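You operate a simulated robot arm through the tools that you are given. There is no shell and no other tool. Be economical: measure what you need, move in short steps, check, and stop when the job is done.

You run a simulated robot arm. Do the job below in one go: nothing can be reset, and whatever is moved stays where it is left.

TASK
Refit the black battery cable under the seat, then test the headlamp.
Fine: the black seat; nut tight, seat shut; key on, headlamp on, see it light, then both off. Where these are worked on the way, their far stop is far enough and under half their travel is too little: black seat.

Only the result counts: the job must be done as asked and must still hold three seconds after the hand-in. Knocking over, shifting, dropping, spilling or breaking anything else fails it.

THE ROBOT
A 6-joint arm with a four-finger gripper on a trunk, on a base that drives. Base frame: it is fixed to the floor where the robot stands at the start and does not move with it; the origin is under the middle of the robot, x ahead of it, y to its left, z up; the surface under the hand at the start is at about z = 300. Units: mm, degrees, N and s.
With the tool pointing down near the work surface it reaches from about 240 to 920 mm from the robot's upright axis, wherever it stands. Its first joint turns from -166.0 to 166.0 degrees. Places, roughly: beam switch [600, -500, 1000]; black cable end [1000, 100, 600]; black key [700, -500, 1000]; black rickshaw [1000, 300, 500]; black seat [1000, 0, 700]; black thumb nut [800, 100, 600]; headlamp switch [500, -500, 1000]; horn button [800, -400, 1100]; indicator knob [900, -400, 1100]; red thumb nut [800, -100, 600]; right headlamp [600, -700, 800]. Payload 3.67 kg.
The TCP is the grasp point between the finger pads, 28 mm short of the fingertips. In the tool frame z runs along the fingers and y along their closing line. The gripper opens to 112 mm. The gripper's body begins 73 mm behind the TCP.
Orientation is that of the tool frame in the base frame, as [roll, pitch, yaw] about the fixed x, y, z axes, in that order (R = Rz(yaw) Ry(pitch) Rx(roll)). With the fingers straight down and closing along the base's y, the tool's x points along the base's -x, its y along +y and its z along -z.

THE INTERFACE
- The arm moves only by the tool nudge_tool. Its argument "motion" is a list of rows, each a list of 7 numbers: the shift along the base's x, y, z in mm, then the turn, a rotation vector about the base's x, y, z in degrees, then the opening, from 0 (shut) to 1 (fully open). In form: [[dx, dy, dz, ax, ay, az, hand], ...]. A call has 1 to 20 rows; each row is the pose to reach, as a shift and turn from the pose commanded when the call began. A row lasts 0.2 s, in which the tool goes at most 50 mm and 8.6 degrees; a call with a longer step from one row to the next is refused whole, and so is a gripper value outside its range. A pose out of reach is approached as far as the arm can. The call stops where the force on the tool passes 60 N (or 10 N more than at its start, if that is more) or the arm is blocked; 0.2 s more then pass. Each finger halts on what it meets, pressing with about 28 N; the grip force reading is that of the motor and also rises with nothing between the fingers. The clock runs only during rows and for 0.2 s after the last one: add rows that repeat a pose to give the fingers time. It gives the time, the measured TCP pose, the force on the tool (base axes), the opening and the grip force at its end, in the units of the frame above (readings bear some noise), with the torque about the TCP (base axes, N m) and any sound that the robot's microphone picked up, and new pictures: "pictures" is both (left out), scene, wrist or none.
- Cameras (640 x 400 px; columns grow to the right, rows downward): "scene" is now at [102.2, 171.7, 1354.9]; the picture's right is [-0.48, -0.88, 0.00], its down [-0.30, 0.17, -0.94] and it looks along [0.82, -0.45, -0.35] (base axes); focal length 251 px, centre (320, 200). "wrist" rides on the gripper at [60, -18, -104] in the tool frame; the picture's right is [0.29, 0.96, 0.00], its down [-0.80, 0.24, -0.55] and it looks along [-0.53, 0.16, 0.83] (tool axes); focal length 234 px, centre (320, 200). There is no depth. A picture from a camera that has moved, and an enlarged one, comes with that camera's place and axes in the base frame and with its lens.
- steer(legs): drives the robot by 1 to 6 legs, each [ahead, left, turn to the left] in mm, mm and degrees, along the robot's own axes; the way and the turn of a leg run together, so that a leg with both is an arc; at most 1500 mm and 180 degrees a leg. The arm and the cameras ride along, it lands a little off, and it stops where it bumps. It gives what a move gives, and a new picture of the scene camera.
- pan_tilt(pan, tilt): turns the head with the scene camera to pan (to the left, within 143 degrees either way) and tilt (down, from -29 to 69), counted from straight ahead of the robot. It gives what a move gives, and a new picture of the scene camera.
- enlarge(camera, box): a new picture of the part [left, top, right, bottom] of that camera's present view, enlarged. The clock stands still meanwhile.
- sign_off(): hands the job in; it is judged then, once.

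Go step by step. Nothing tells you exact positions but the pictures and the camera data: compare them with the known pose of the tool, close in by small moves and look again before you grip or let go. The budget is 120 turns and 260 pictures, counting those below and the enlarged ones. Unless the task says otherwise, let go and move clear before handing in, and close with one line.

The tools are called after "Emit:" as a command line: name --pt "numbers of a row" for each row, then --argument value for the rest, lists and objects as JSON in quotes. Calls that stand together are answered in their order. nudge_tool: Moves the arm, as the interface text tells. Its arguments: {"type":"object","properties":{"motion":{"type":"array","items":{"type":"array","items":{"type":"number"}}},"pictures":{"type":"string","enum":["both","scene","wrist","none"]}},"required":["motion"]} The other tools are called the same way: steer (legs) drives the base; pan_tilt (pan, tilt) turns the head that bears the scene camera; enlarge (camera, box) takes an enlarged picture of a part of a camera's view; sign_off () hands the job in.

At the start:

```text
time: 0.0
position: [567.4, -261.7, 1365.3]
tcp_rot: [-180.0, 0.0, -179.9]
contact_force: [-0.5, 0.3, -0.5]
torque: [0.02, -0.03, -0.03]
width: 112.0
gripper_force: 0.0
robot x, y, heading: [1.7, 1.4, 0.0]
head pan, tilt: [-28.7, 20.2]
```

scene: 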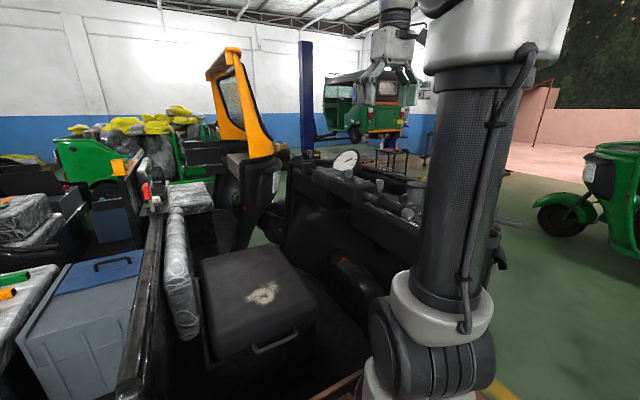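
wrist: 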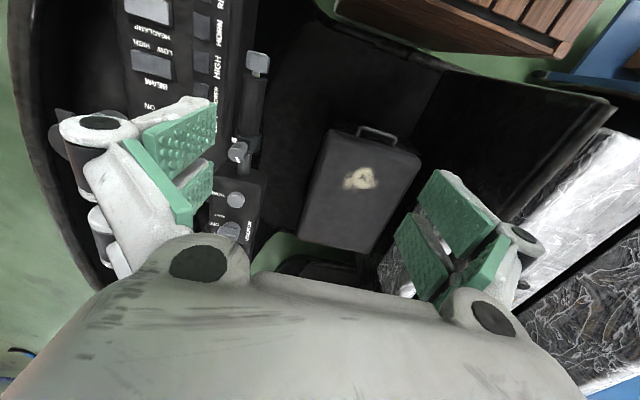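

I see the black seat with a handle on its near side and the dashboard to the right of it. I'll enlarge views to see the details first.

Emit:
enlarge --camera "scene" --box '[180, 220, 360, 390]'

Emit:
enlarge --camera "wrist" --box '[100, 0, 300, 250]'

Emit:
enlarge --camera "wrist" --box '[240, 80, 480, 280]'

Emit:
pan_tilt --pan -20 --tilt 40

```text
2.35 times, centred on (270, 305) of scene
camera zoom: at [102.2, 171.7, 1354.9], right [-0.48, -0.88, 0.0], down [-0.3, 0.17, -0.94], along [0.82, -0.45, -0.35], focal length 591 px, centre (438, -47)
```

zoom: 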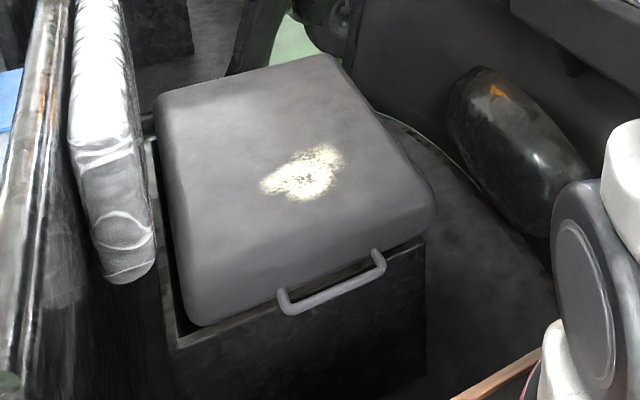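

```text
1.60 times, centred on (200, 125) of wrist
camera zoom: at [507.9, -278.9, 1468.1], right [-0.29, 0.96, 0.0], down [0.8, 0.24, 0.55], along [0.53, 0.16, -0.83], focal length 375 px, centre (512, 320)
```

zoom: 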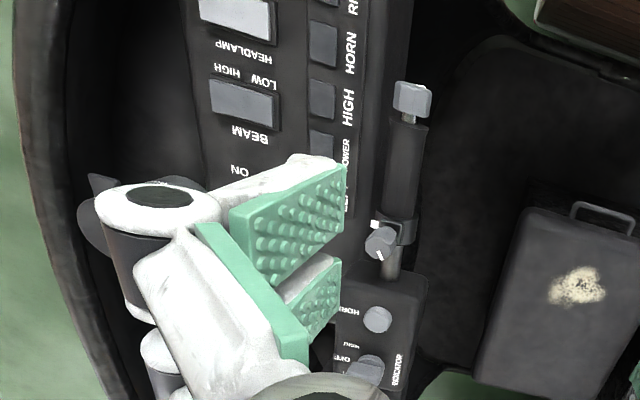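

```text
2.00 times, centred on (360, 180) of wrist
camera zoom: at [507.9, -278.9, 1468.1], right [-0.29, 0.96, 0.0], down [0.8, 0.24, 0.55], along [0.53, 0.16, -0.83], focal length 468 px, centre (240, 240)
```

zoom: 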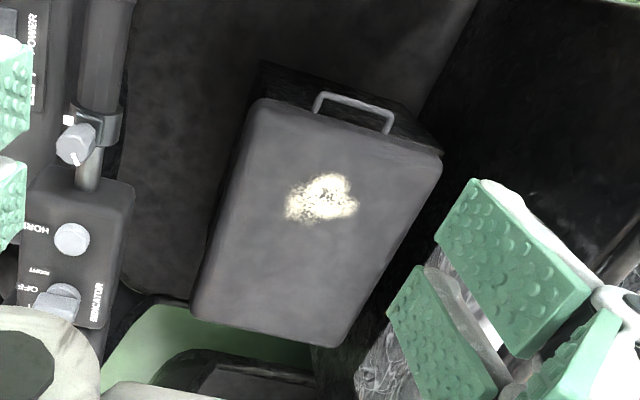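

```text
time: 0.8
position: [567.2, -260.2, 1364.6]
tcp_rot: [179.9, 0.0, 180.0]
contact_force: [0.1, -0.7, -1.4]
torque: [0.02, -0.01, 0.04]
width: 112.2
gripper_force: 0.0
robot x, y, heading: [-2.4, 0.2, 0.2]
head pan, tilt: [-20.0, 40.0]
camera scene: at [100.4, 187.3, 1323.9], right [-0.34, -0.94, 0.0], down [-0.6, 0.22, -0.77], along [0.72, -0.26, -0.64], focal length 251 px, centre (320, 200)
```

scene: 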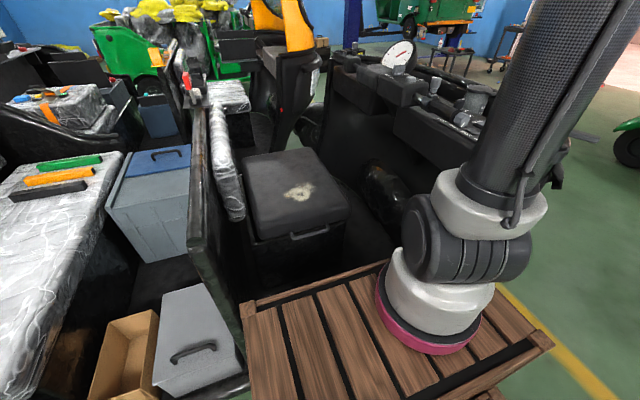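

I place the seat handle near [715, 8, 605], with the hinge at the far side. I'll look down at the base surroundings and toward the headlamp before moving.

Emit:
pan_tilt --pan 0 --tilt 66

Emit:
pan_tilt --pan -60 --tilt 35

```text
time: 1.7
position: [567.8, -260.1, 1364.4]
tcp_rot: [179.9, -0.1, -180.0]
contact_force: [-0.6, -0.2, -0.5]
torque: [-0.01, -0.03, -0.05]
width: 112.1
gripper_force: 0.0
robot x, y, heading: [0.7, -2.8, -0.0]
head pan, tilt: [0.0, 66.0]
camera scene: at [80.0, 216.4, 1290.5], right [0.0, -1.0, 0.0], down [-0.91, 0.0, -0.41], along [0.41, 0.0, -0.91], focal length 251 px, centre (320, 200)
```

scene: 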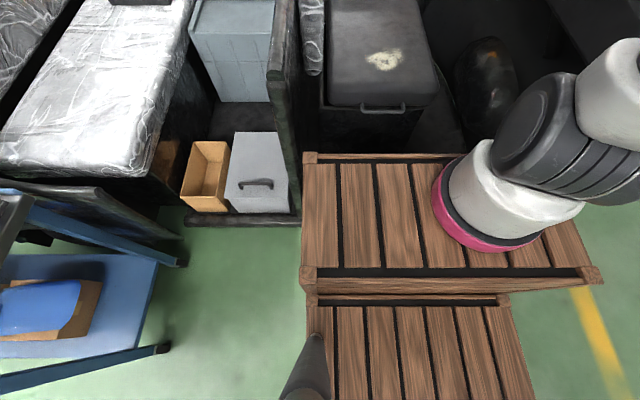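

```text
time: 3.0
position: [568.1, -261.2, 1365.4]
tcp_rot: [-179.9, 0.0, 180.0]
contact_force: [1.1, -0.4, 0.0]
torque: [0.02, -0.02, 0.01]
width: 112.3
gripper_force: 0.0
robot x, y, heading: [2.3, 2.6, -0.2]
head pan, tilt: [-60.0, 35.0]
camera scene: at [64.6, 140.2, 1331.3], right [-0.87, -0.5, 0.0], down [-0.29, 0.5, -0.82], along [0.41, -0.71, -0.57], focal length 251 px, centre (320, 200)
```

scene: 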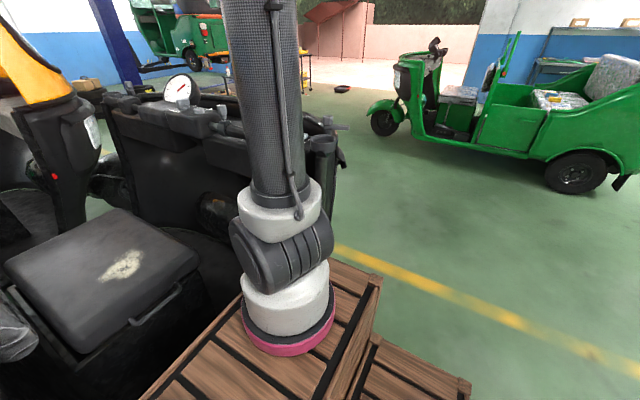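

The handle bar runs across y on the near side of the seat. I'll bring the hand above it, closing line turned toward x, and look with the wrist camera.

Emit:
nudge_tool --pt "0 24 -30 0 0 8.2 1" --pt "0 48 -60 0 0 16.4 1" --pt "0 72 -90 0 0 24.6 1" --pt "0 96 -120 0 0 32.8 1" --pt "0 120 -150 0 0 41 1" --pt "0 144 -180 0 0 49.2 1" --pt "0 168 -210 0 0 57.4 1" --pt "0 192 -240 0 0 65.6 1" --pt "0 216 -270 0 0 73.8 1" --pt "0 240 -300 0 0 82 1" --pt "0 262 -330 0 0 90 1"

```text
time: 5.4
position: [567.5, 1.7, 1035.9]
tcp_rot: [180.0, 0.1, -90.0]
contact_force: [-0.1, -0.5, -0.3]
torque: [0.01, 0.01, -0.03]
width: 111.7
gripper_force: 0.2
robot x, y, heading: [-0.9, -0.0, -0.1]
head pan, tilt: [-60.0, 35.0]
camera scene: at [64.3, 140.0, 1331.4], right [-0.87, -0.5, 0.0], down [-0.29, 0.5, -0.82], along [0.41, -0.71, -0.57], focal length 251 px, centre (320, 200)
camera wrist: at [585.3, -58.8, 1139.0], right [-0.96, -0.29, 0.0], down [-0.24, 0.8, 0.55], along [-0.16, 0.53, -0.83], focal length 234 px, centre (320, 200)
```

scene: 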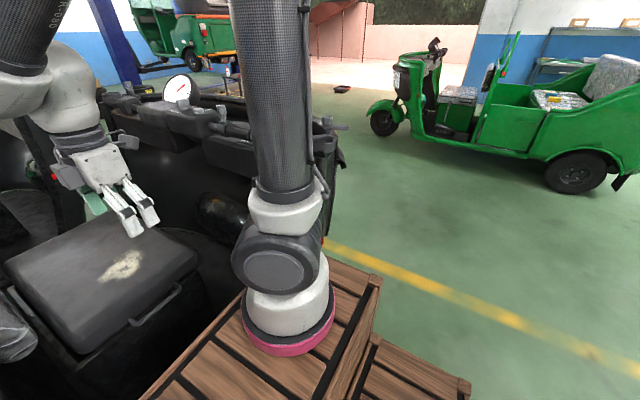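
wrist: 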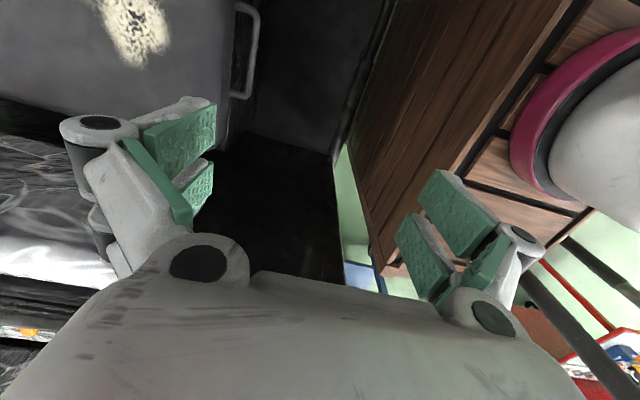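

The bar lies about x≈710, y from −70 to 80, z≈605. I'll tilt the hand 45° and come nearer to look.

Emit:
nudge_tool --pt "5 0 -40 0 -6 0 1" --pt "10 0 -80 0 -12 0 1" --pt "15 0 -120 0 -18 0 1" --pt "20 0 -160 0 -24 0 1" --pt "25 0 -200 0 -30 0 1" --pt "30 0 -240 0 -36 0 0.6" --pt "35 0 -280 0 -42 0 0.5" --pt "45 0 -310 0 -45 0 0.4" --pt "45 0 -310 0 -45 0 0.4"

Emit:
pan_tilt --pan -20 --tilt 45

```text
time: 7.4
position: [649.1, 72.1, 683.9]
tcp_rot: [-134.8, -0.4, -90.5]
contact_force: [0.0, 0.2, -0.1]
torque: [0.01, 0.0, -0.03]
width: 45.0
gripper_force: 0.1
out of reach, approached as far as the arm can: row 2, 3, 4, 5, 6, 7, 8, 9
robot x, y, heading: [-1.5, -3.2, 0.1]
head pan, tilt: [-60.0, 35.0]
camera scene: at [64.5, 140.2, 1331.4], right [-0.87, -0.5, 0.0], down [-0.29, 0.5, -0.82], along [0.41, -0.71, -0.57], focal length 251 px, centre (320, 200)
camera wrist: at [587.1, 13.9, 770.2], right [-0.68, -0.29, -0.68], down [-0.55, 0.8, 0.21], along [0.48, 0.52, -0.7], focal length 234 px, centre (320, 200)
```

scene: 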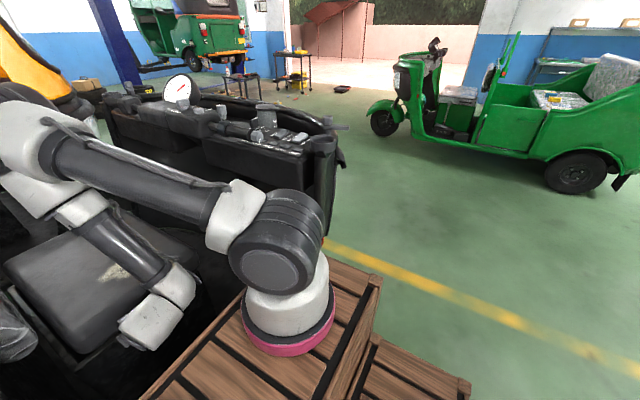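
wrist: 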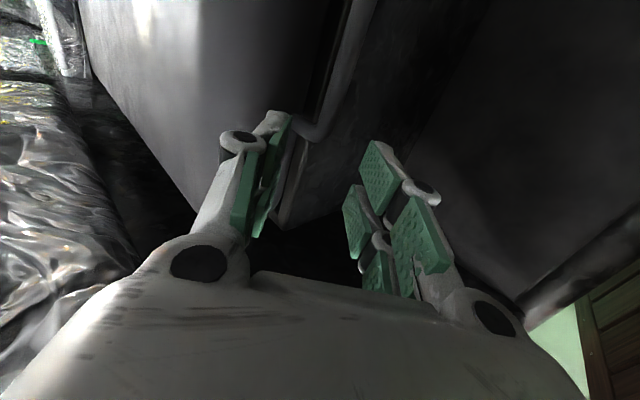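

```text
time: 8.5
position: [649.6, 71.6, 685.3]
tcp_rot: [-134.8, -0.6, -90.7]
contact_force: [-0.3, 0.2, 0.3]
torque: [0.02, -0.01, 0.02]
width: 45.0
gripper_force: 0.0
robot x, y, heading: [3.0, -3.6, -0.0]
head pan, tilt: [-20.0, 45.0]
camera scene: at [96.9, 188.6, 1316.5], right [-0.34, -0.94, 0.0], down [-0.66, 0.24, -0.71], along [0.66, -0.24, -0.71], focal length 251 px, centre (320, 200)
```

scene: 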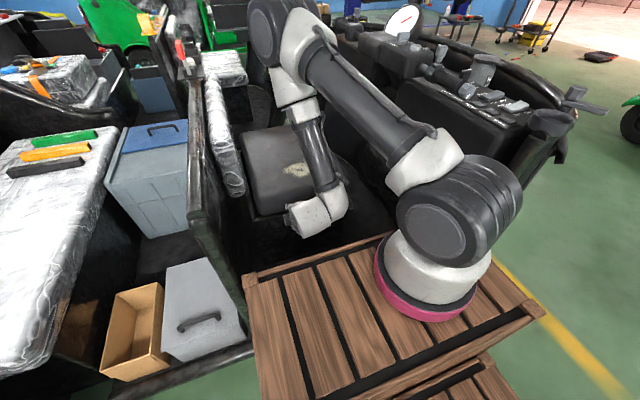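

The tilted pose is out of reach from here (too close). The handle shows well in the wrist picture, so I'll enlarge it.

Emit:
enlarge --camera "wrist" --box '[220, 0, 440, 140]'

Emit:
pan_tilt --pan 140 --tilt 40

```text
2.86 times, centred on (330, 70) of wrist
camera zoom: at [587.6, 13.7, 770.7], right [-0.68, -0.29, -0.68], down [-0.55, 0.8, 0.21], along [0.48, 0.52, -0.71], focal length 669 px, centre (291, 571)
```

zoom: 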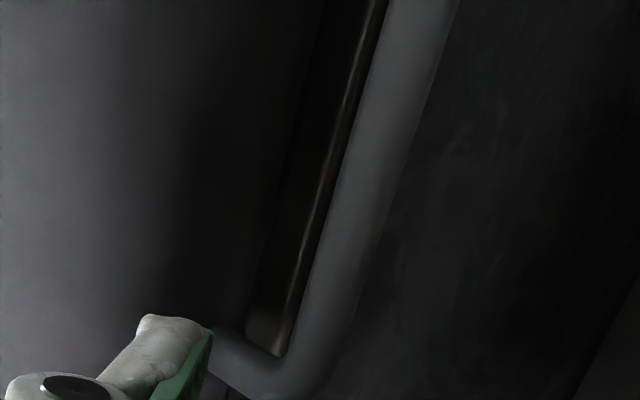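

```text
time: 11.0
position: [649.6, 71.5, 684.3]
tcp_rot: [-134.9, -0.6, -90.5]
contact_force: [-0.8, 0.3, -0.9]
torque: [-0.03, -0.04, 0.01]
width: 44.6
gripper_force: 0.1
robot x, y, heading: [0.8, -3.2, 0.1]
head pan, tilt: [140.0, 40.0]
camera scene: at [-44.6, 271.2, 1323.8], right [0.64, 0.77, 0.0], down [0.49, -0.41, -0.77], along [-0.59, 0.49, -0.64], focal length 251 px, centre (320, 200)
```

scene: 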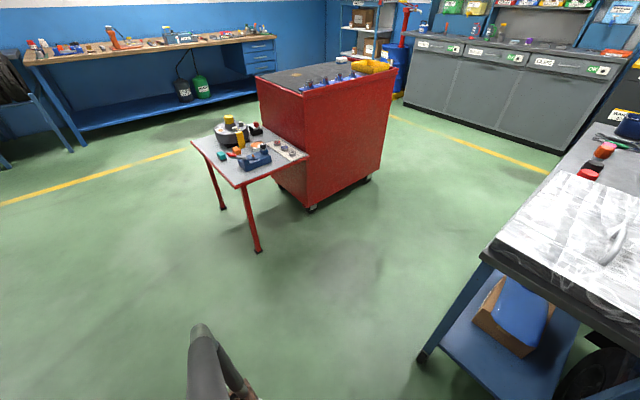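

The slot between bar and seat seems about 27 mm, enough for a finger. I'll raise the hand, make it vertical again and set it over the bar.

Emit:
nudge_tool --pt "0 0 40 0 8 0 0.4" --pt "0 -10 80 0 16 0 0.4" --pt "10 -20 110 0 24 0 0.4" --pt "20 -30 120 0 32 0 0.4" --pt "40 -50 130 0 40 0 0.4" --pt "52 -64 130 0 45 0 0.4" --pictures "wrist"

Emit:
pan_tilt --pan -10 --tilt 45

```text
time: 12.4
position: [717.0, 30.5, 814.3]
tcp_rot: [-168.1, 1.1, -90.0]
contact_force: [-1.1, 0.8, -0.4]
torque: [0.02, -0.01, 0.02]
width: 44.9
gripper_force: 0.1
out of reach, approached as far as the arm can: row 1, 2, 5, 6
robot x, y, heading: [-1.2, -0.4, 0.1]
head pan, tilt: [140.0, 40.0]
camera wrist: at [714.2, -30.4, 918.2], right [-0.94, -0.28, -0.2], down [-0.35, 0.79, 0.51], along [0.01, 0.55, -0.84], focal length 234 px, centre (320, 200)
```

wrist: 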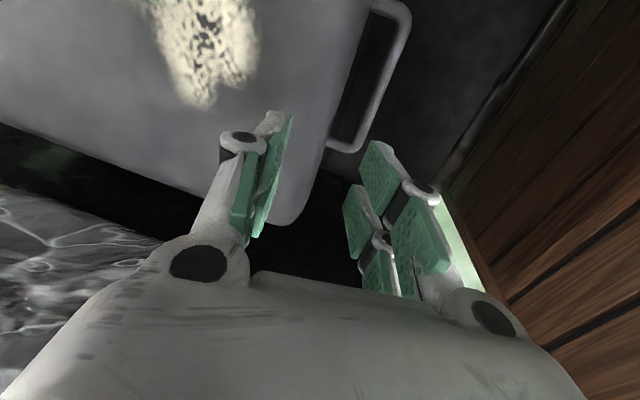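

```text
time: 14.7
position: [717.8, 31.5, 814.2]
tcp_rot: [-168.1, 1.1, -89.8]
contact_force: [-0.4, 1.3, -0.1]
torque: [-0.02, 0.01, -0.01]
width: 45.0
gripper_force: 0.0
robot x, y, heading: [-1.5, -0.7, -0.2]
head pan, tilt: [-10.0, 45.0]
camera scene: at [100.6, 202.4, 1316.5], right [-0.17, -0.98, 0.0], down [-0.7, 0.12, -0.71], along [0.7, -0.12, -0.71], focal length 251 px, centre (320, 200)
```

scene: 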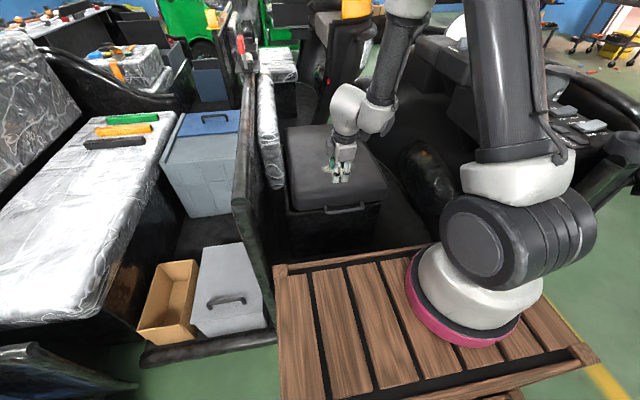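

The hand is still tilted 12° and off the goal. I'll finish the turn and shift a bit higher and see if it can be reached.

Emit:
nudge_tool --pt "0 0 40 0 0 0 0.4" --pt "0 0 80 0 6 0 0.4" --pt "-5 -10 80 0 12 0 0.4" --pt "-15 -22 80 0 12 0 0.4" --pt "-15 -22 80 0 12 0 0.4" --pictures "wrist"

```text
time: 15.9
position: [702.5, 12.5, 898.0]
tcp_rot: [179.9, 1.2, -90.2]
contact_force: [0.8, 0.2, -0.7]
torque: [0.02, -0.01, 0.05]
width: 44.6
gripper_force: 0.1
out of reach, approached as far as the arm can: row 1, 2, 3
robot x, y, heading: [-1.5, 1.8, 0.0]
head pan, tilt: [-10.0, 45.0]
camera wrist: at [721.1, -49.7, 998.7], right [-0.96, -0.29, 0.0], down [-0.24, 0.79, 0.57], along [-0.16, 0.55, -0.82], focal length 234 px, centre (320, 200)
```

wrist: 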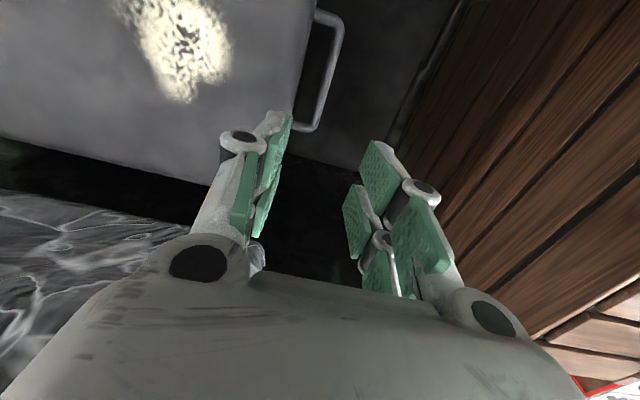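

The bar appears at x≈703, centre y≈0, z≈625, slot out to x≈737. I'll narrow the fingers to about 32 mm and descend in stages.

Emit:
nudge_tool --pt "0 -5 -40 0 0 0 0.28" --pt "1 -8 -80 0 0 0 0.28" --pt "1 -8 -120 0 0 0 0.28" --pt "1 -8 -160 0 0 0 0.28" --pt "1 -8 -190 0 0 0 0.28" --pt "1 -8 -190 0 0 0 0.28"

```text
time: 17.3
position: [704.9, 2.5, 706.6]
tcp_rot: [180.0, 1.1, -90.1]
contact_force: [-5.2, 0.4, 4.0]
torque: [-0.03, -0.05, -0.01]
width: 28.4
gripper_force: 0.1
robot x, y, heading: [1.2, -0.9, 0.4]
head pan, tilt: [-10.0, 45.0]
camera scene: at [100.3, 202.4, 1316.6], right [-0.17, -0.98, 0.0], down [-0.7, 0.12, -0.71], along [0.7, -0.12, -0.71], focal length 251 px, centre (320, 200)
camera wrist: at [723.4, -60.3, 807.7], right [-0.96, -0.29, 0.0], down [-0.24, 0.79, 0.57], along [-0.16, 0.55, -0.82], focal length 234 px, centre (320, 200)
```

scene: 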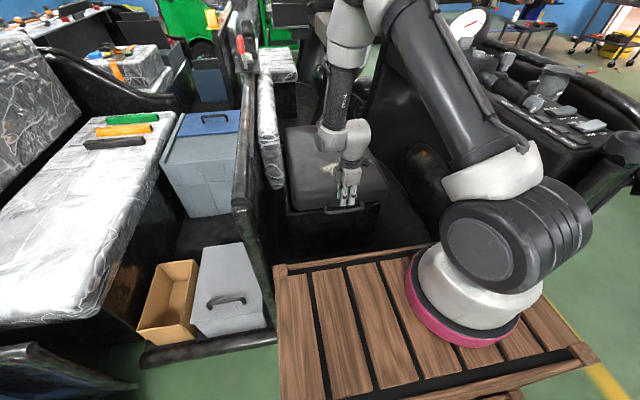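
wrist: 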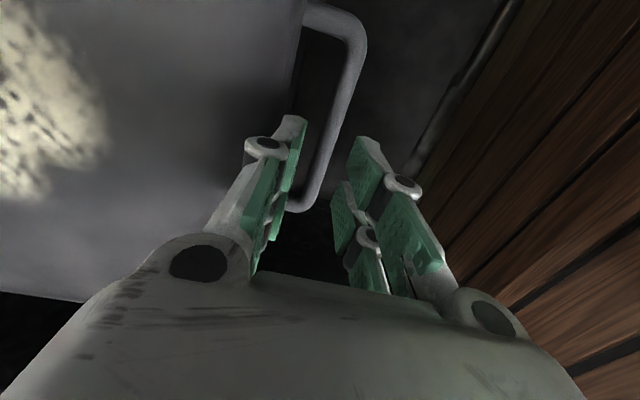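

There is light contact on the seat's edge, and the bar reads at x≈698. I'll shift 7 mm nearer to the robot and go on down.

Emit:
nudge_tool --pt "-7 -2 0 0 0 0 0.28" --pt "-7 -2 -20 0 0 0 0.28" --pt "-7 -2 -35 0 0 0 0.28" --pt "-7 -2 -35 0 0 0 0.28" --pictures "wrist"

Emit:
enlarge --camera "scene" --box '[280, 100, 420, 220]'

Emit:
enlarge --camera "wrist" --box '[220, 40, 440, 260]'

```text
time: 18.3
position: [698.5, 0.4, 670.8]
tcp_rot: [179.9, 1.0, -90.2]
contact_force: [0.5, 0.5, 0.1]
torque: [0.0, -0.01, -0.03]
width: 31.6
gripper_force: 0.0
robot x, y, heading: [-0.1, 0.1, 0.0]
head pan, tilt: [-10.0, 45.0]
camera wrist: at [716.5, -62.0, 771.9], right [-0.96, -0.29, 0.0], down [-0.24, 0.79, 0.57], along [-0.16, 0.55, -0.82], focal length 234 px, centre (320, 200)
```

wrist: 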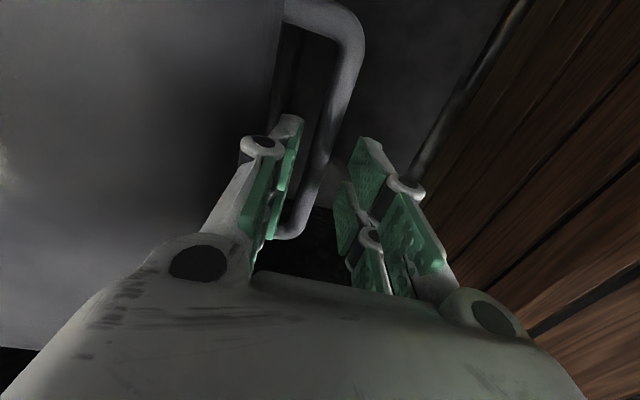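

```text
3.33 times, centred on (350, 160) of scene
camera zoom: at [100.7, 202.4, 1316.5], right [-0.17, -0.98, 0.0], down [-0.7, 0.12, -0.71], along [0.7, -0.12, -0.71], focal length 837 px, centre (220, 333)
```

zoom: 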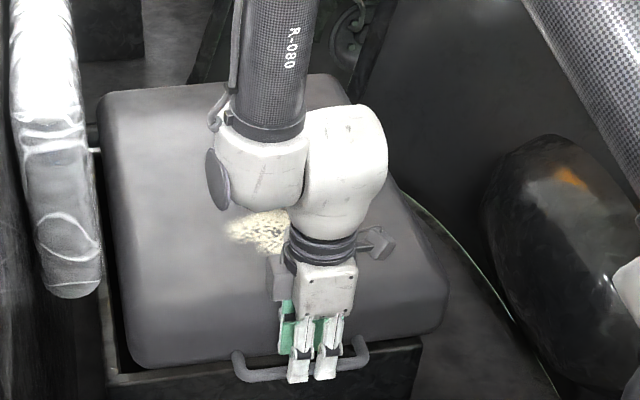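

```text
1.82 times, centred on (330, 150) of wrist
camera zoom: at [716.5, -62.0, 771.9], right [-0.96, -0.29, 0.0], down [-0.24, 0.79, 0.57], along [-0.16, 0.55, -0.82], focal length 426 px, centre (302, 291)
```

zoom: 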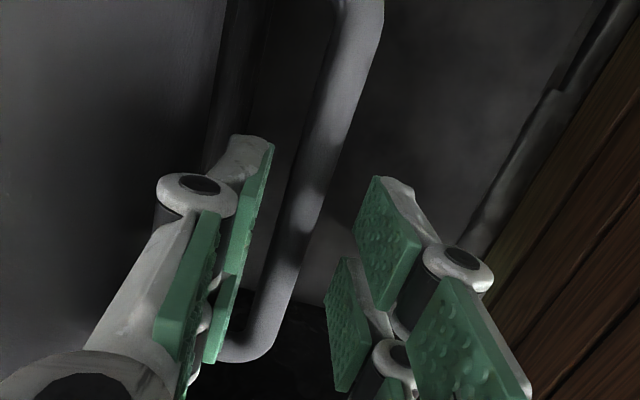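

The bar sits between the fingers. I'll descend another 35 mm and close.

Emit:
nudge_tool --pt "0 0 -18 0 0 0 0.28" --pt "0 0 -35 0 0 0 0.28" --pt "0 0 -35 0 0 0 0" --pt "0 0 -35 0 0 0 0" --pictures "wrist"

Emit:
enlarge --camera "wrist" --box '[220, 40, 440, 260]'

```text
time: 19.3
position: [701.0, 0.7, 634.9]
tcp_rot: [-179.9, 1.0, -90.0]
contact_force: [15.5, -3.9, -5.3]
torque: [-0.14, -0.11, 1.73]
width: 13.1
gripper_force: 44.8
robot x, y, heading: [1.5, 3.6, 0.2]
head pan, tilt: [-10.0, 45.0]
camera wrist: at [718.5, -62.0, 737.1], right [-0.96, -0.29, -0.01], down [-0.24, 0.79, 0.57], along [-0.16, 0.55, -0.82], focal length 234 px, centre (320, 200)
```

wrist: 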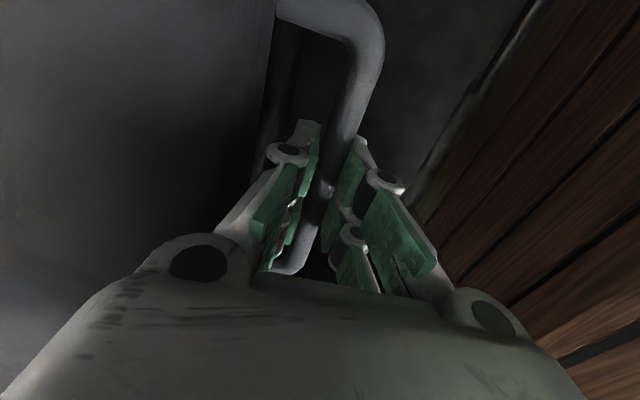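

```text
1.82 times, centred on (330, 150) of wrist
camera zoom: at [718.5, -62.0, 737.1], right [-0.96, -0.29, -0.01], down [-0.24, 0.79, 0.57], along [-0.16, 0.55, -0.82], focal length 426 px, centre (302, 291)
```

zoom: 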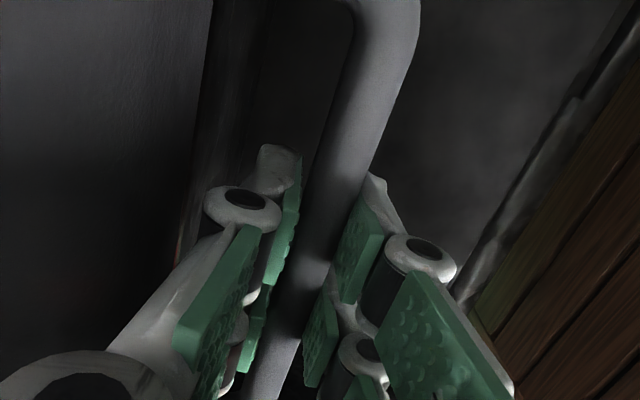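

The bar is gripped (13 mm). I'll lift along an arc about a hinge assumed near x≈1205.

Emit:
nudge_tool --pt "0 0 20 0 0 0 0" --pt "1 0 40 0 0 0 0" --pt "4 0 60 0 0 0 0" --pt "7 0 80 0 0 0 0" --pt "10 0 100 0 0 0 0" --pictures "scene"

```text
time: 20.4
position: [711.2, -0.1, 716.9]
tcp_rot: [-179.5, 1.3, -90.0]
contact_force: [11.9, -7.9, -5.8]
torque: [-0.52, 0.12, 1.54]
width: 12.7
gripper_force: 45.3
robot x, y, heading: [3.0, 3.3, 0.0]
head pan, tilt: [-10.0, 45.0]
stopped in row 5: the force on the tool passed its limit at 62 N (the readings are from after the stop); the commanded pose is now the measured one
camera scene: at [101.7, 202.0, 1316.5], right [-0.17, -0.98, 0.0], down [-0.7, 0.12, -0.71], along [0.7, -0.12, -0.71], focal length 251 px, centre (320, 200)
```

scene: 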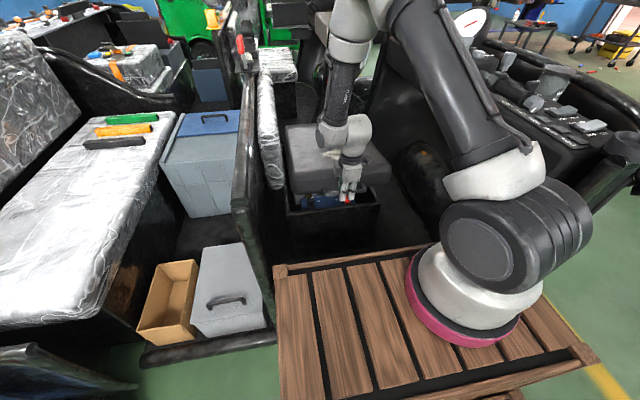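

The seat is rising; the speed raised the force. I'll continue the arc more slowly.

Emit:
nudge_tool --pt "1 0 10 0 0 0 0" --pt "2 0 20 0 0 0 0" --pt "3 0 31 0 0 0 0" --pt "5 0 42 0 0 0 0" --pt "8 0 53 0 0 0 0" --pt "11 0 65 0 0 0 0" --pt "14 0 76 0 0 0 0" --pt "17 0 87 0 0 0 0" --pt "22 0 98 0 0 0 0" --pt "26 0 109 0 0 0 0" --pt "31 0 120 0 0 0 0" --pt "36 0 131 0 0 0 0" --pictures "scene"

```text
time: 21.4
position: [719.7, 1.0, 756.6]
tcp_rot: [-178.9, 1.3, -89.9]
contact_force: [14.5, -7.0, -7.9]
torque: [-0.31, 0.11, 1.53]
width: 13.0
gripper_force: 45.8
robot x, y, heading: [2.7, -3.2, 0.3]
head pan, tilt: [-10.0, 45.0]
stopped in row 4: the force on the tool passed its limit at 63 N (the readings are from after the stop); the commanded pose is now the measured one
camera scene: at [102.3, 201.8, 1316.5], right [-0.17, -0.98, 0.0], down [-0.7, 0.12, -0.71], along [0.7, -0.12, -0.71], focal length 251 px, centre (320, 200)
```

scene: 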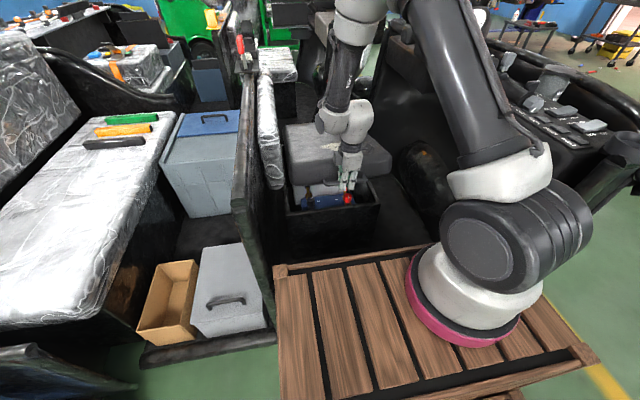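

The measured path fits a shorter radius (about 370 mm). I'll follow this curve, slower.

Emit:
nudge_tool --pt "3 0 6 0 0 0 0" --pt "6 0 12 0 0 0 0" --pt "9 0 19 0 0 0 0" --pt "12 0 26 0 0 0 0" --pt "15 0 33 0 0 0 0" --pt "18 0 40 0 0 0 0" --pt "22 0 48 0 0 0 0" --pt "26 0 55 0 0 0 0" --pt "30 0 62 0 0 0 0" --pt "34 0 69 0 0 0 0" --pt "39 0 77 0 0 0 0" --pt "44 0 84 0 0 0 0" --pictures "scene"

```text
time: 23.3
position: [738.1, 0.7, 813.1]
tcp_rot: [-179.7, 1.1, -90.0]
contact_force: [-13.2, 2.3, 2.6]
torque: [-0.03, 0.17, 1.55]
width: 12.9
gripper_force: 45.6
robot x, y, heading: [-2.9, 4.0, 0.0]
head pan, tilt: [-10.0, 45.0]
stopped in row 9: the force on the tool passed its limit at 61 N (the readings are from after the stop); the commanded pose is now the measured one
camera scene: at [100.4, 202.2, 1316.6], right [-0.17, -0.98, 0.0], down [-0.7, 0.12, -0.71], along [0.7, -0.12, -0.71], focal length 251 px, centre (320, 200)
```

scene: 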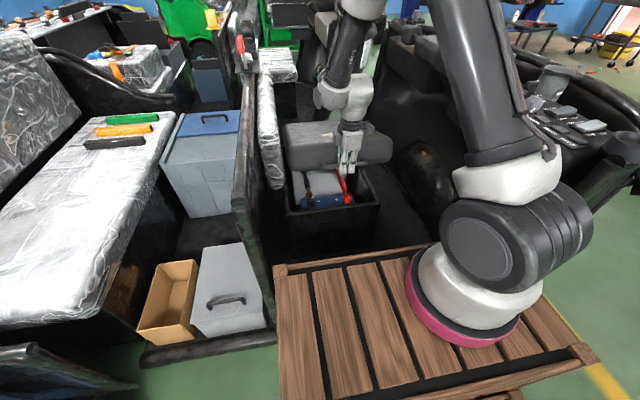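

I'll continue with an intermediate radius (about 450 mm), hinge near x≈1150.

Emit:
nudge_tool --pt "3 0 8 0 0 0 0" --pt "7 0 16 0 0 0 0" --pt "12 0 26 0 0 0 0" --pt "15 0 33 0 0 0 0" --pt "19 0 40 0 0 0 0" --pt "23 0 46 0 0 0 0" --pt "27 0 53 0 0 0 0" --pt "31 0 60 0 0 0 0" --pt "35 0 67 0 0 0 0" --pt "39 0 74 0 0 0 0" --pt "44 0 80 0 0 0 0" --pt "48 0 86 0 0 0 0" --pt "53 0 92 0 0 0 0" --pt "58 0 99 0 0 0 0" --pt "63 0 105 0 0 0 0" --pt "68 0 111 0 0 0 0" --pt "73 0 117 0 0 0 0" --pt "78 0 122 0 0 0 0" --pt "84 0 128 0 0 0 0" --pictures "scene"

```text
time: 25.0
position: [766.0, 0.5, 869.7]
tcp_rot: [-180.0, 1.2, -89.9]
contact_force: [-17.5, 4.1, 8.0]
torque: [0.25, 0.18, 1.44]
width: 12.7
gripper_force: 45.1
robot x, y, heading: [-2.4, 1.7, 0.2]
head pan, tilt: [-10.0, 45.0]
stopped in row 8: the force on the tool passed its limit at 62 N (the readings are from after the stop); the commanded pose is now the measured one
camera scene: at [99.7, 202.6, 1316.6], right [-0.17, -0.98, 0.0], down [-0.7, 0.12, -0.71], along [0.7, -0.12, -0.71], focal length 251 px, centre (320, 200)
```

scene: 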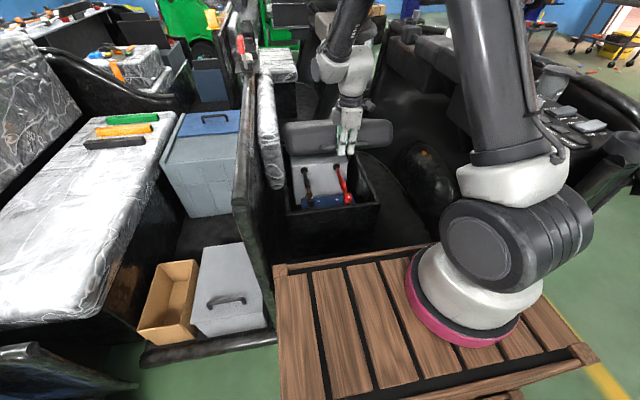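

Progress is steady, at roughly 31°. I'll continue.

Emit:
nudge_tool --pt "3 0 6 0 0 0 0" --pt "7 0 13 0 0 0 0" --pt "12 0 20 0 0 0 0" --pt "16 0 26 0 0 0 0" --pt "20 0 32 0 0 0 0" --pt "25 0 39 0 0 0 0" --pt "30 0 45 0 0 0 0" --pt "35 0 52 0 0 0 0" --pt "40 0 58 0 0 0 0" --pt "45 0 64 0 0 0 0" --pt "50 0 69 0 0 0 0" --pt "56 0 75 0 0 0 0" --pt "61 0 80 0 0 0 0" --pt "67 0 85 0 0 0 0" --pictures "scene"

```text
time: 28.0
position: [833.4, -0.2, 957.8]
tcp_rot: [-179.5, 1.2, -90.1]
contact_force: [-37.3, -1.3, 34.1]
torque: [0.16, -0.22, 1.64]
width: 12.7
gripper_force: 44.6
robot x, y, heading: [-0.8, -2.9, -0.1]
head pan, tilt: [-10.0, 45.0]
camera scene: at [98.3, 202.3, 1316.8], right [-0.17, -0.98, 0.0], down [-0.69, 0.12, -0.71], along [0.7, -0.12, -0.71], focal length 251 px, centre (320, 200)
```

scene: 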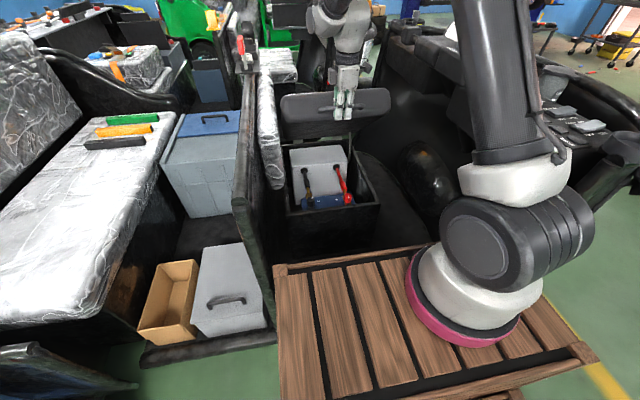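

About 44° open; forces say the radius is slightly larger (≈474). I'll carry on toward 70°.

Emit:
nudge_tool --pt "4 0 8 0 0 0 0" --pt "11 0 15 0 0 0 0" --pt "18 0 22 0 0 0 0" --pt "25 0 29 0 0 0 0" --pt "33 0 36 0 0 0 0" --pt "41 0 43 0 0 0 0" --pt "49 0 50 0 0 0 0" --pt "57 0 56 0 0 0 0" --pt "65 0 62 0 0 0 0" --pt "74 0 68 0 0 0 0" --pt "82 0 74 0 0 0 0" --pt "91 0 79 0 0 0 0" --pt "100 0 84 0 0 0 0" --pt "109 0 89 0 0 0 0" --pt "118 0 94 0 0 0 0" --pt "127 0 99 0 0 0 0" --pictures "scene"

```text
time: 31.4
position: [962.2, 0.4, 1056.8]
tcp_rot: [-179.5, 1.2, -90.2]
contact_force: [-23.2, -2.9, 40.2]
torque: [-0.03, -0.29, 0.65]
width: 15.2
gripper_force: 45.4
robot x, y, heading: [1.0, 0.3, 0.1]
head pan, tilt: [-10.0, 45.0]
camera scene: at [98.2, 202.2, 1316.8], right [-0.17, -0.98, 0.0], down [-0.69, 0.12, -0.71], along [0.7, -0.12, -0.71], focal length 251 px, centre (320, 200)
```

scene: 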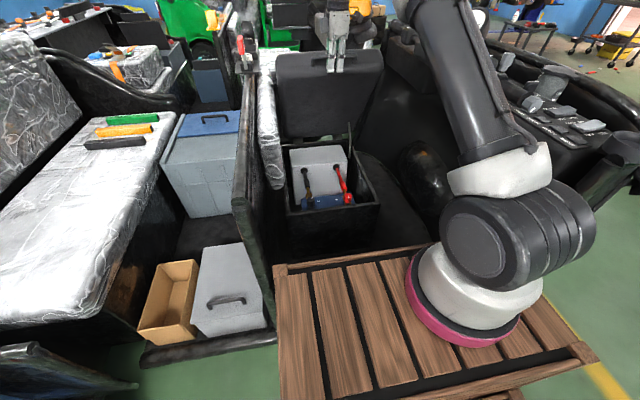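

About 63° open with a stay rod visible. I'll push on toward the stop.

Emit:
nudge_tool --pt "5 0 7 0 0 0 0" --pt "14 0 13 0 0 0 0" --pt "23 0 18 0 0 0 0" --pt "32 0 22 0 0 0 0" --pt "42 0 26 0 0 0 0" --pt "52 0 30 0 0 0 0" --pt "62 0 34 0 0 0 0" --pt "72 0 37 0 0 0 0" --pt "82 0 40 0 0 0 0" --pt "92 0 43 0 0 0 0" --pt "102 0 45 0 0 0 0" --pt "112 0 48 0 0 0 0" --pt "123 0 50 0 0 0 0" --pictures "scene"

```text
time: 34.2
position: [1015.0, -3.3, 1087.0]
tcp_rot: [-179.5, 1.2, -90.0]
contact_force: [-35.9, 25.8, 34.4]
torque: [-0.15, 1.05, -0.67]
width: 17.0
gripper_force: 45.1
out of reach, approached as far as the arm can: row 7, 8, 9, 10, 11, 12, 13
robot x, y, heading: [2.5, 0.0, 0.0]
head pan, tilt: [-10.0, 45.0]
camera scene: at [97.8, 203.6, 1316.6], right [-0.17, -0.98, 0.0], down [-0.69, 0.12, -0.71], along [0.7, -0.12, -0.71], focal length 251 px, centre (320, 200)
```

scene: 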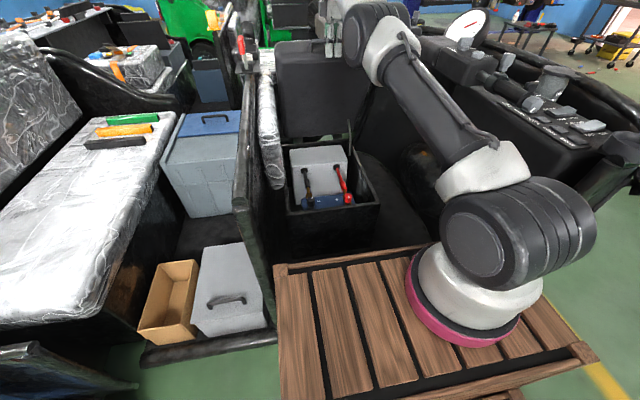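

The arm is at its reach, with the seat about 70° open; the forces suggest the hinge holds itself. I'll open the fingers while staying around the bar and see whether it stays.

Emit:
nudge_tool --pt "-5 0 0 0 0 0 0.2" --pt "-5 0 0 0 0 0 0.35" --pt "-5 0 0 0 0 0 0.35"

Emit:
enlarge --camera "scene" --box '[250, 20, 400, 220]'

```text
time: 35.0
position: [1013.7, -6.8, 1085.4]
tcp_rot: [180.0, 1.2, -90.3]
contact_force: [-1.9, -3.3, 4.4]
torque: [-0.12, -0.06, -0.04]
width: 46.1
gripper_force: 0.1
robot x, y, heading: [1.0, 1.6, 0.1]
head pan, tilt: [-10.0, 45.0]
camera scene: at [100.7, 202.0, 1316.6], right [-0.17, -0.98, 0.0], down [-0.7, 0.12, -0.71], along [0.7, -0.12, -0.71], focal length 251 px, centre (320, 200)
camera wrist: at [1032.7, -69.0, 1186.4], right [-0.96, -0.29, -0.01], down [-0.24, 0.79, 0.57], along [-0.16, 0.55, -0.82], focal length 234 px, centre (320, 200)
```

scene: 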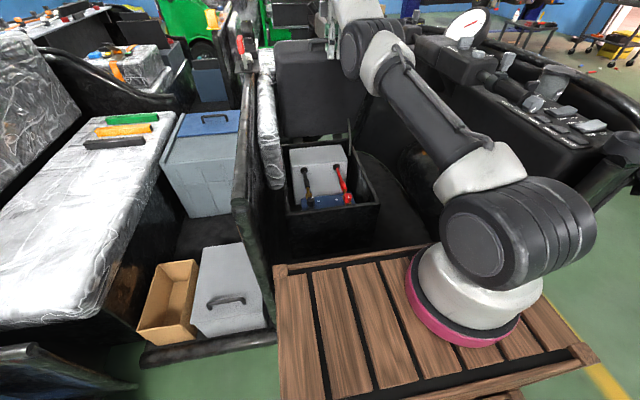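
wrist: 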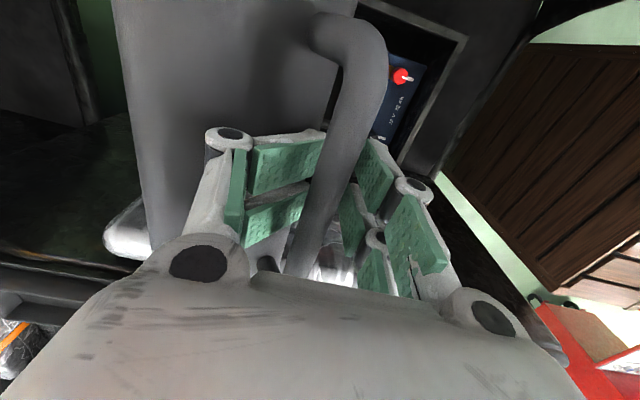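

```text
2.00 times, centred on (325, 120) of scene
camera zoom: at [100.7, 202.0, 1316.6], right [-0.17, -0.98, 0.0], down [-0.7, 0.12, -0.71], along [0.7, -0.12, -0.71], focal length 502 px, centre (310, 360)
```

zoom: 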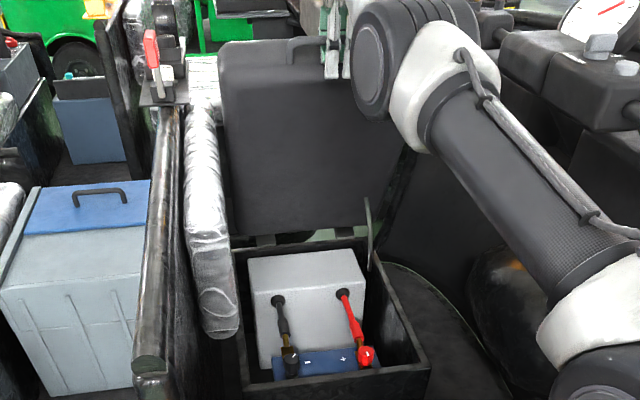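

The seat stays open by itself. I'll lift off, move back, and look into the box.

Emit:
nudge_tool --pt "0 0 35 0 0 0 0.4" --pt "0 0 75 0 0 0 0.5" --pt "-40 0 85 0 0 0 0.5" --pt "-85 0 85 0 0 0 0.5" --pt "-130 0 85 0 0 0 0.5" --pt "-175 0 70 0 0 0 0.5" --pt "-220 0 50 0 0 0 0.5" --pt "-260 0 30 0 0 0 0.5" --pt "-290 0 0 0 0 0 0.5" --pt "-310 0 -30 0 0 0 0.5"

Emit:
enlarge --camera "scene" --box '[270, 110, 400, 220]'

```text
time: 37.2
position: [707.0, -10.0, 1057.0]
tcp_rot: [-179.6, 1.2, -90.1]
contact_force: [0.2, 0.1, -0.6]
torque: [0.0, 0.03, -0.03]
width: 56.0
gripper_force: 0.1
out of reach, approached as far as the arm can: row 1, 2
robot x, y, heading: [-2.0, -0.9, -0.0]
head pan, tilt: [-10.0, 45.0]
camera scene: at [100.9, 202.3, 1316.5], right [-0.17, -0.98, 0.0], down [-0.7, 0.12, -0.71], along [0.7, -0.12, -0.71], focal length 251 px, centre (320, 200)
camera wrist: at [723.9, -70.9, 1158.3], right [-0.96, -0.29, -0.01], down [-0.24, 0.79, 0.57], along [-0.15, 0.55, -0.82], focal length 234 px, centre (320, 200)
```

scene: 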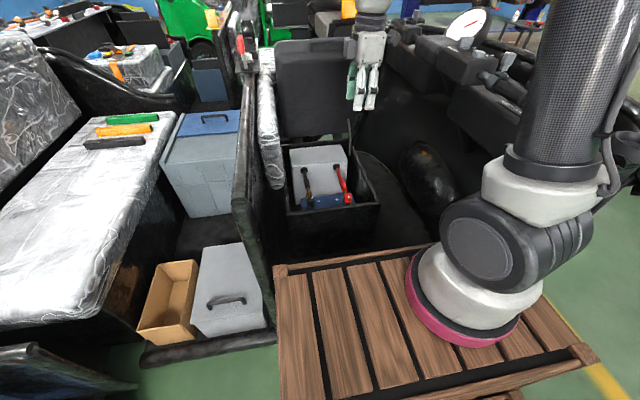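
wrist: 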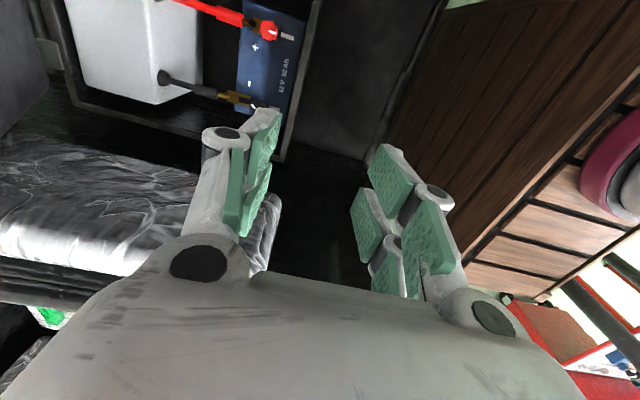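

```text
3.64 times, centred on (335, 165) of scene
camera zoom: at [100.9, 202.3, 1316.5], right [-0.17, -0.98, 0.0], down [-0.7, 0.12, -0.71], along [0.7, -0.12, -0.71], focal length 913 px, centre (266, 327)
```

zoom: 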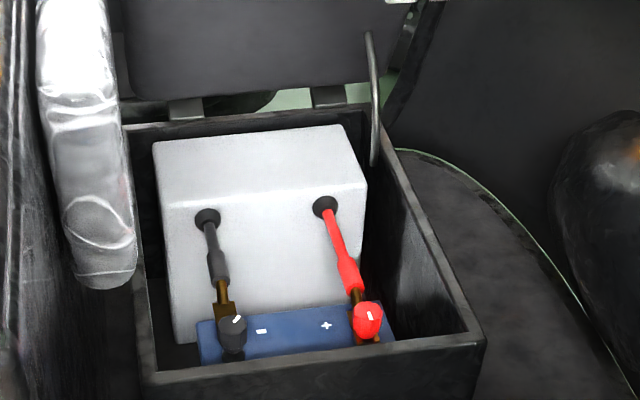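

The box shows a blue battery at the front with the red lug fitted, and the black lug beside its nut. I'll bring the wrist camera above the black terminal to look closely.

Emit:
nudge_tool --pt "10 15 -45 0 0 0 0.7" --pt "20 30 -90 0 0 0 0.8" --pt "30 45 -135 0 0 0 0.9" --pt "40 60 -175 0 0 0 1" --pt "50 75 -210 0 0 0 1" --pt "60 90 -245 0 0 0 1" --pt "70 105 -280 0 0 0 1" --pt "80 110 -310 0 0 0 1" --pt "80 110 -310 0 0 0 1" --pictures "wrist"

Emit:
enlarge --camera "wrist" --box '[200, 0, 440, 200]'

Emit:
pan_tilt --pan -10 --tilt 42

```text
time: 39.2
position: [785.3, 101.7, 746.0]
tcp_rot: [-179.7, 1.2, -90.1]
contact_force: [-0.3, -0.1, -1.1]
torque: [0.01, 0.01, 0.0]
width: 112.2
gripper_force: 0.0
robot x, y, heading: [-0.9, 1.1, 0.3]
head pan, tilt: [-10.0, 45.0]
camera wrist: at [801.6, 38.7, 847.2], right [-0.96, -0.29, -0.01], down [-0.24, 0.79, 0.57], along [-0.15, 0.55, -0.82], focal length 234 px, centre (320, 200)
```

wrist: 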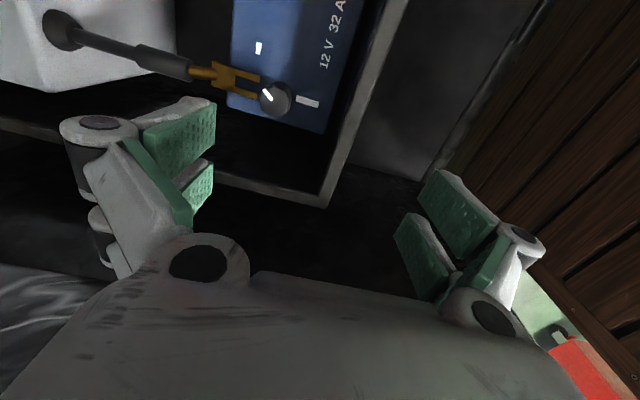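

```text
2.00 times, centred on (320, 100) of wrist
camera zoom: at [801.6, 38.7, 847.2], right [-0.96, -0.29, -0.01], down [-0.24, 0.79, 0.57], along [-0.15, 0.55, -0.82], focal length 468 px, centre (320, 400)
```

zoom: 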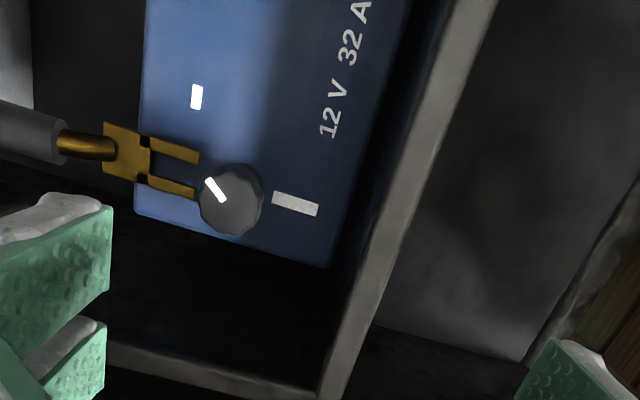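

```text
time: 39.8
position: [782.8, 100.8, 745.3]
tcp_rot: [-179.6, 1.2, -90.1]
contact_force: [0.5, -0.1, 0.1]
torque: [0.04, 0.0, 0.03]
width: 112.1
gripper_force: 0.1
robot x, y, heading: [-1.4, 1.3, 0.2]
head pan, tilt: [-10.0, 42.0]
camera scene: at [103.1, 202.0, 1320.8], right [-0.17, -0.98, 0.0], down [-0.66, 0.12, -0.74], along [0.73, -0.13, -0.67], focal length 251 px, centre (320, 200)
```

scene: 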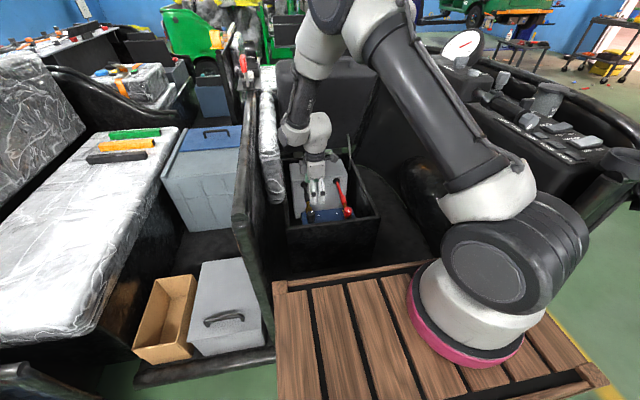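

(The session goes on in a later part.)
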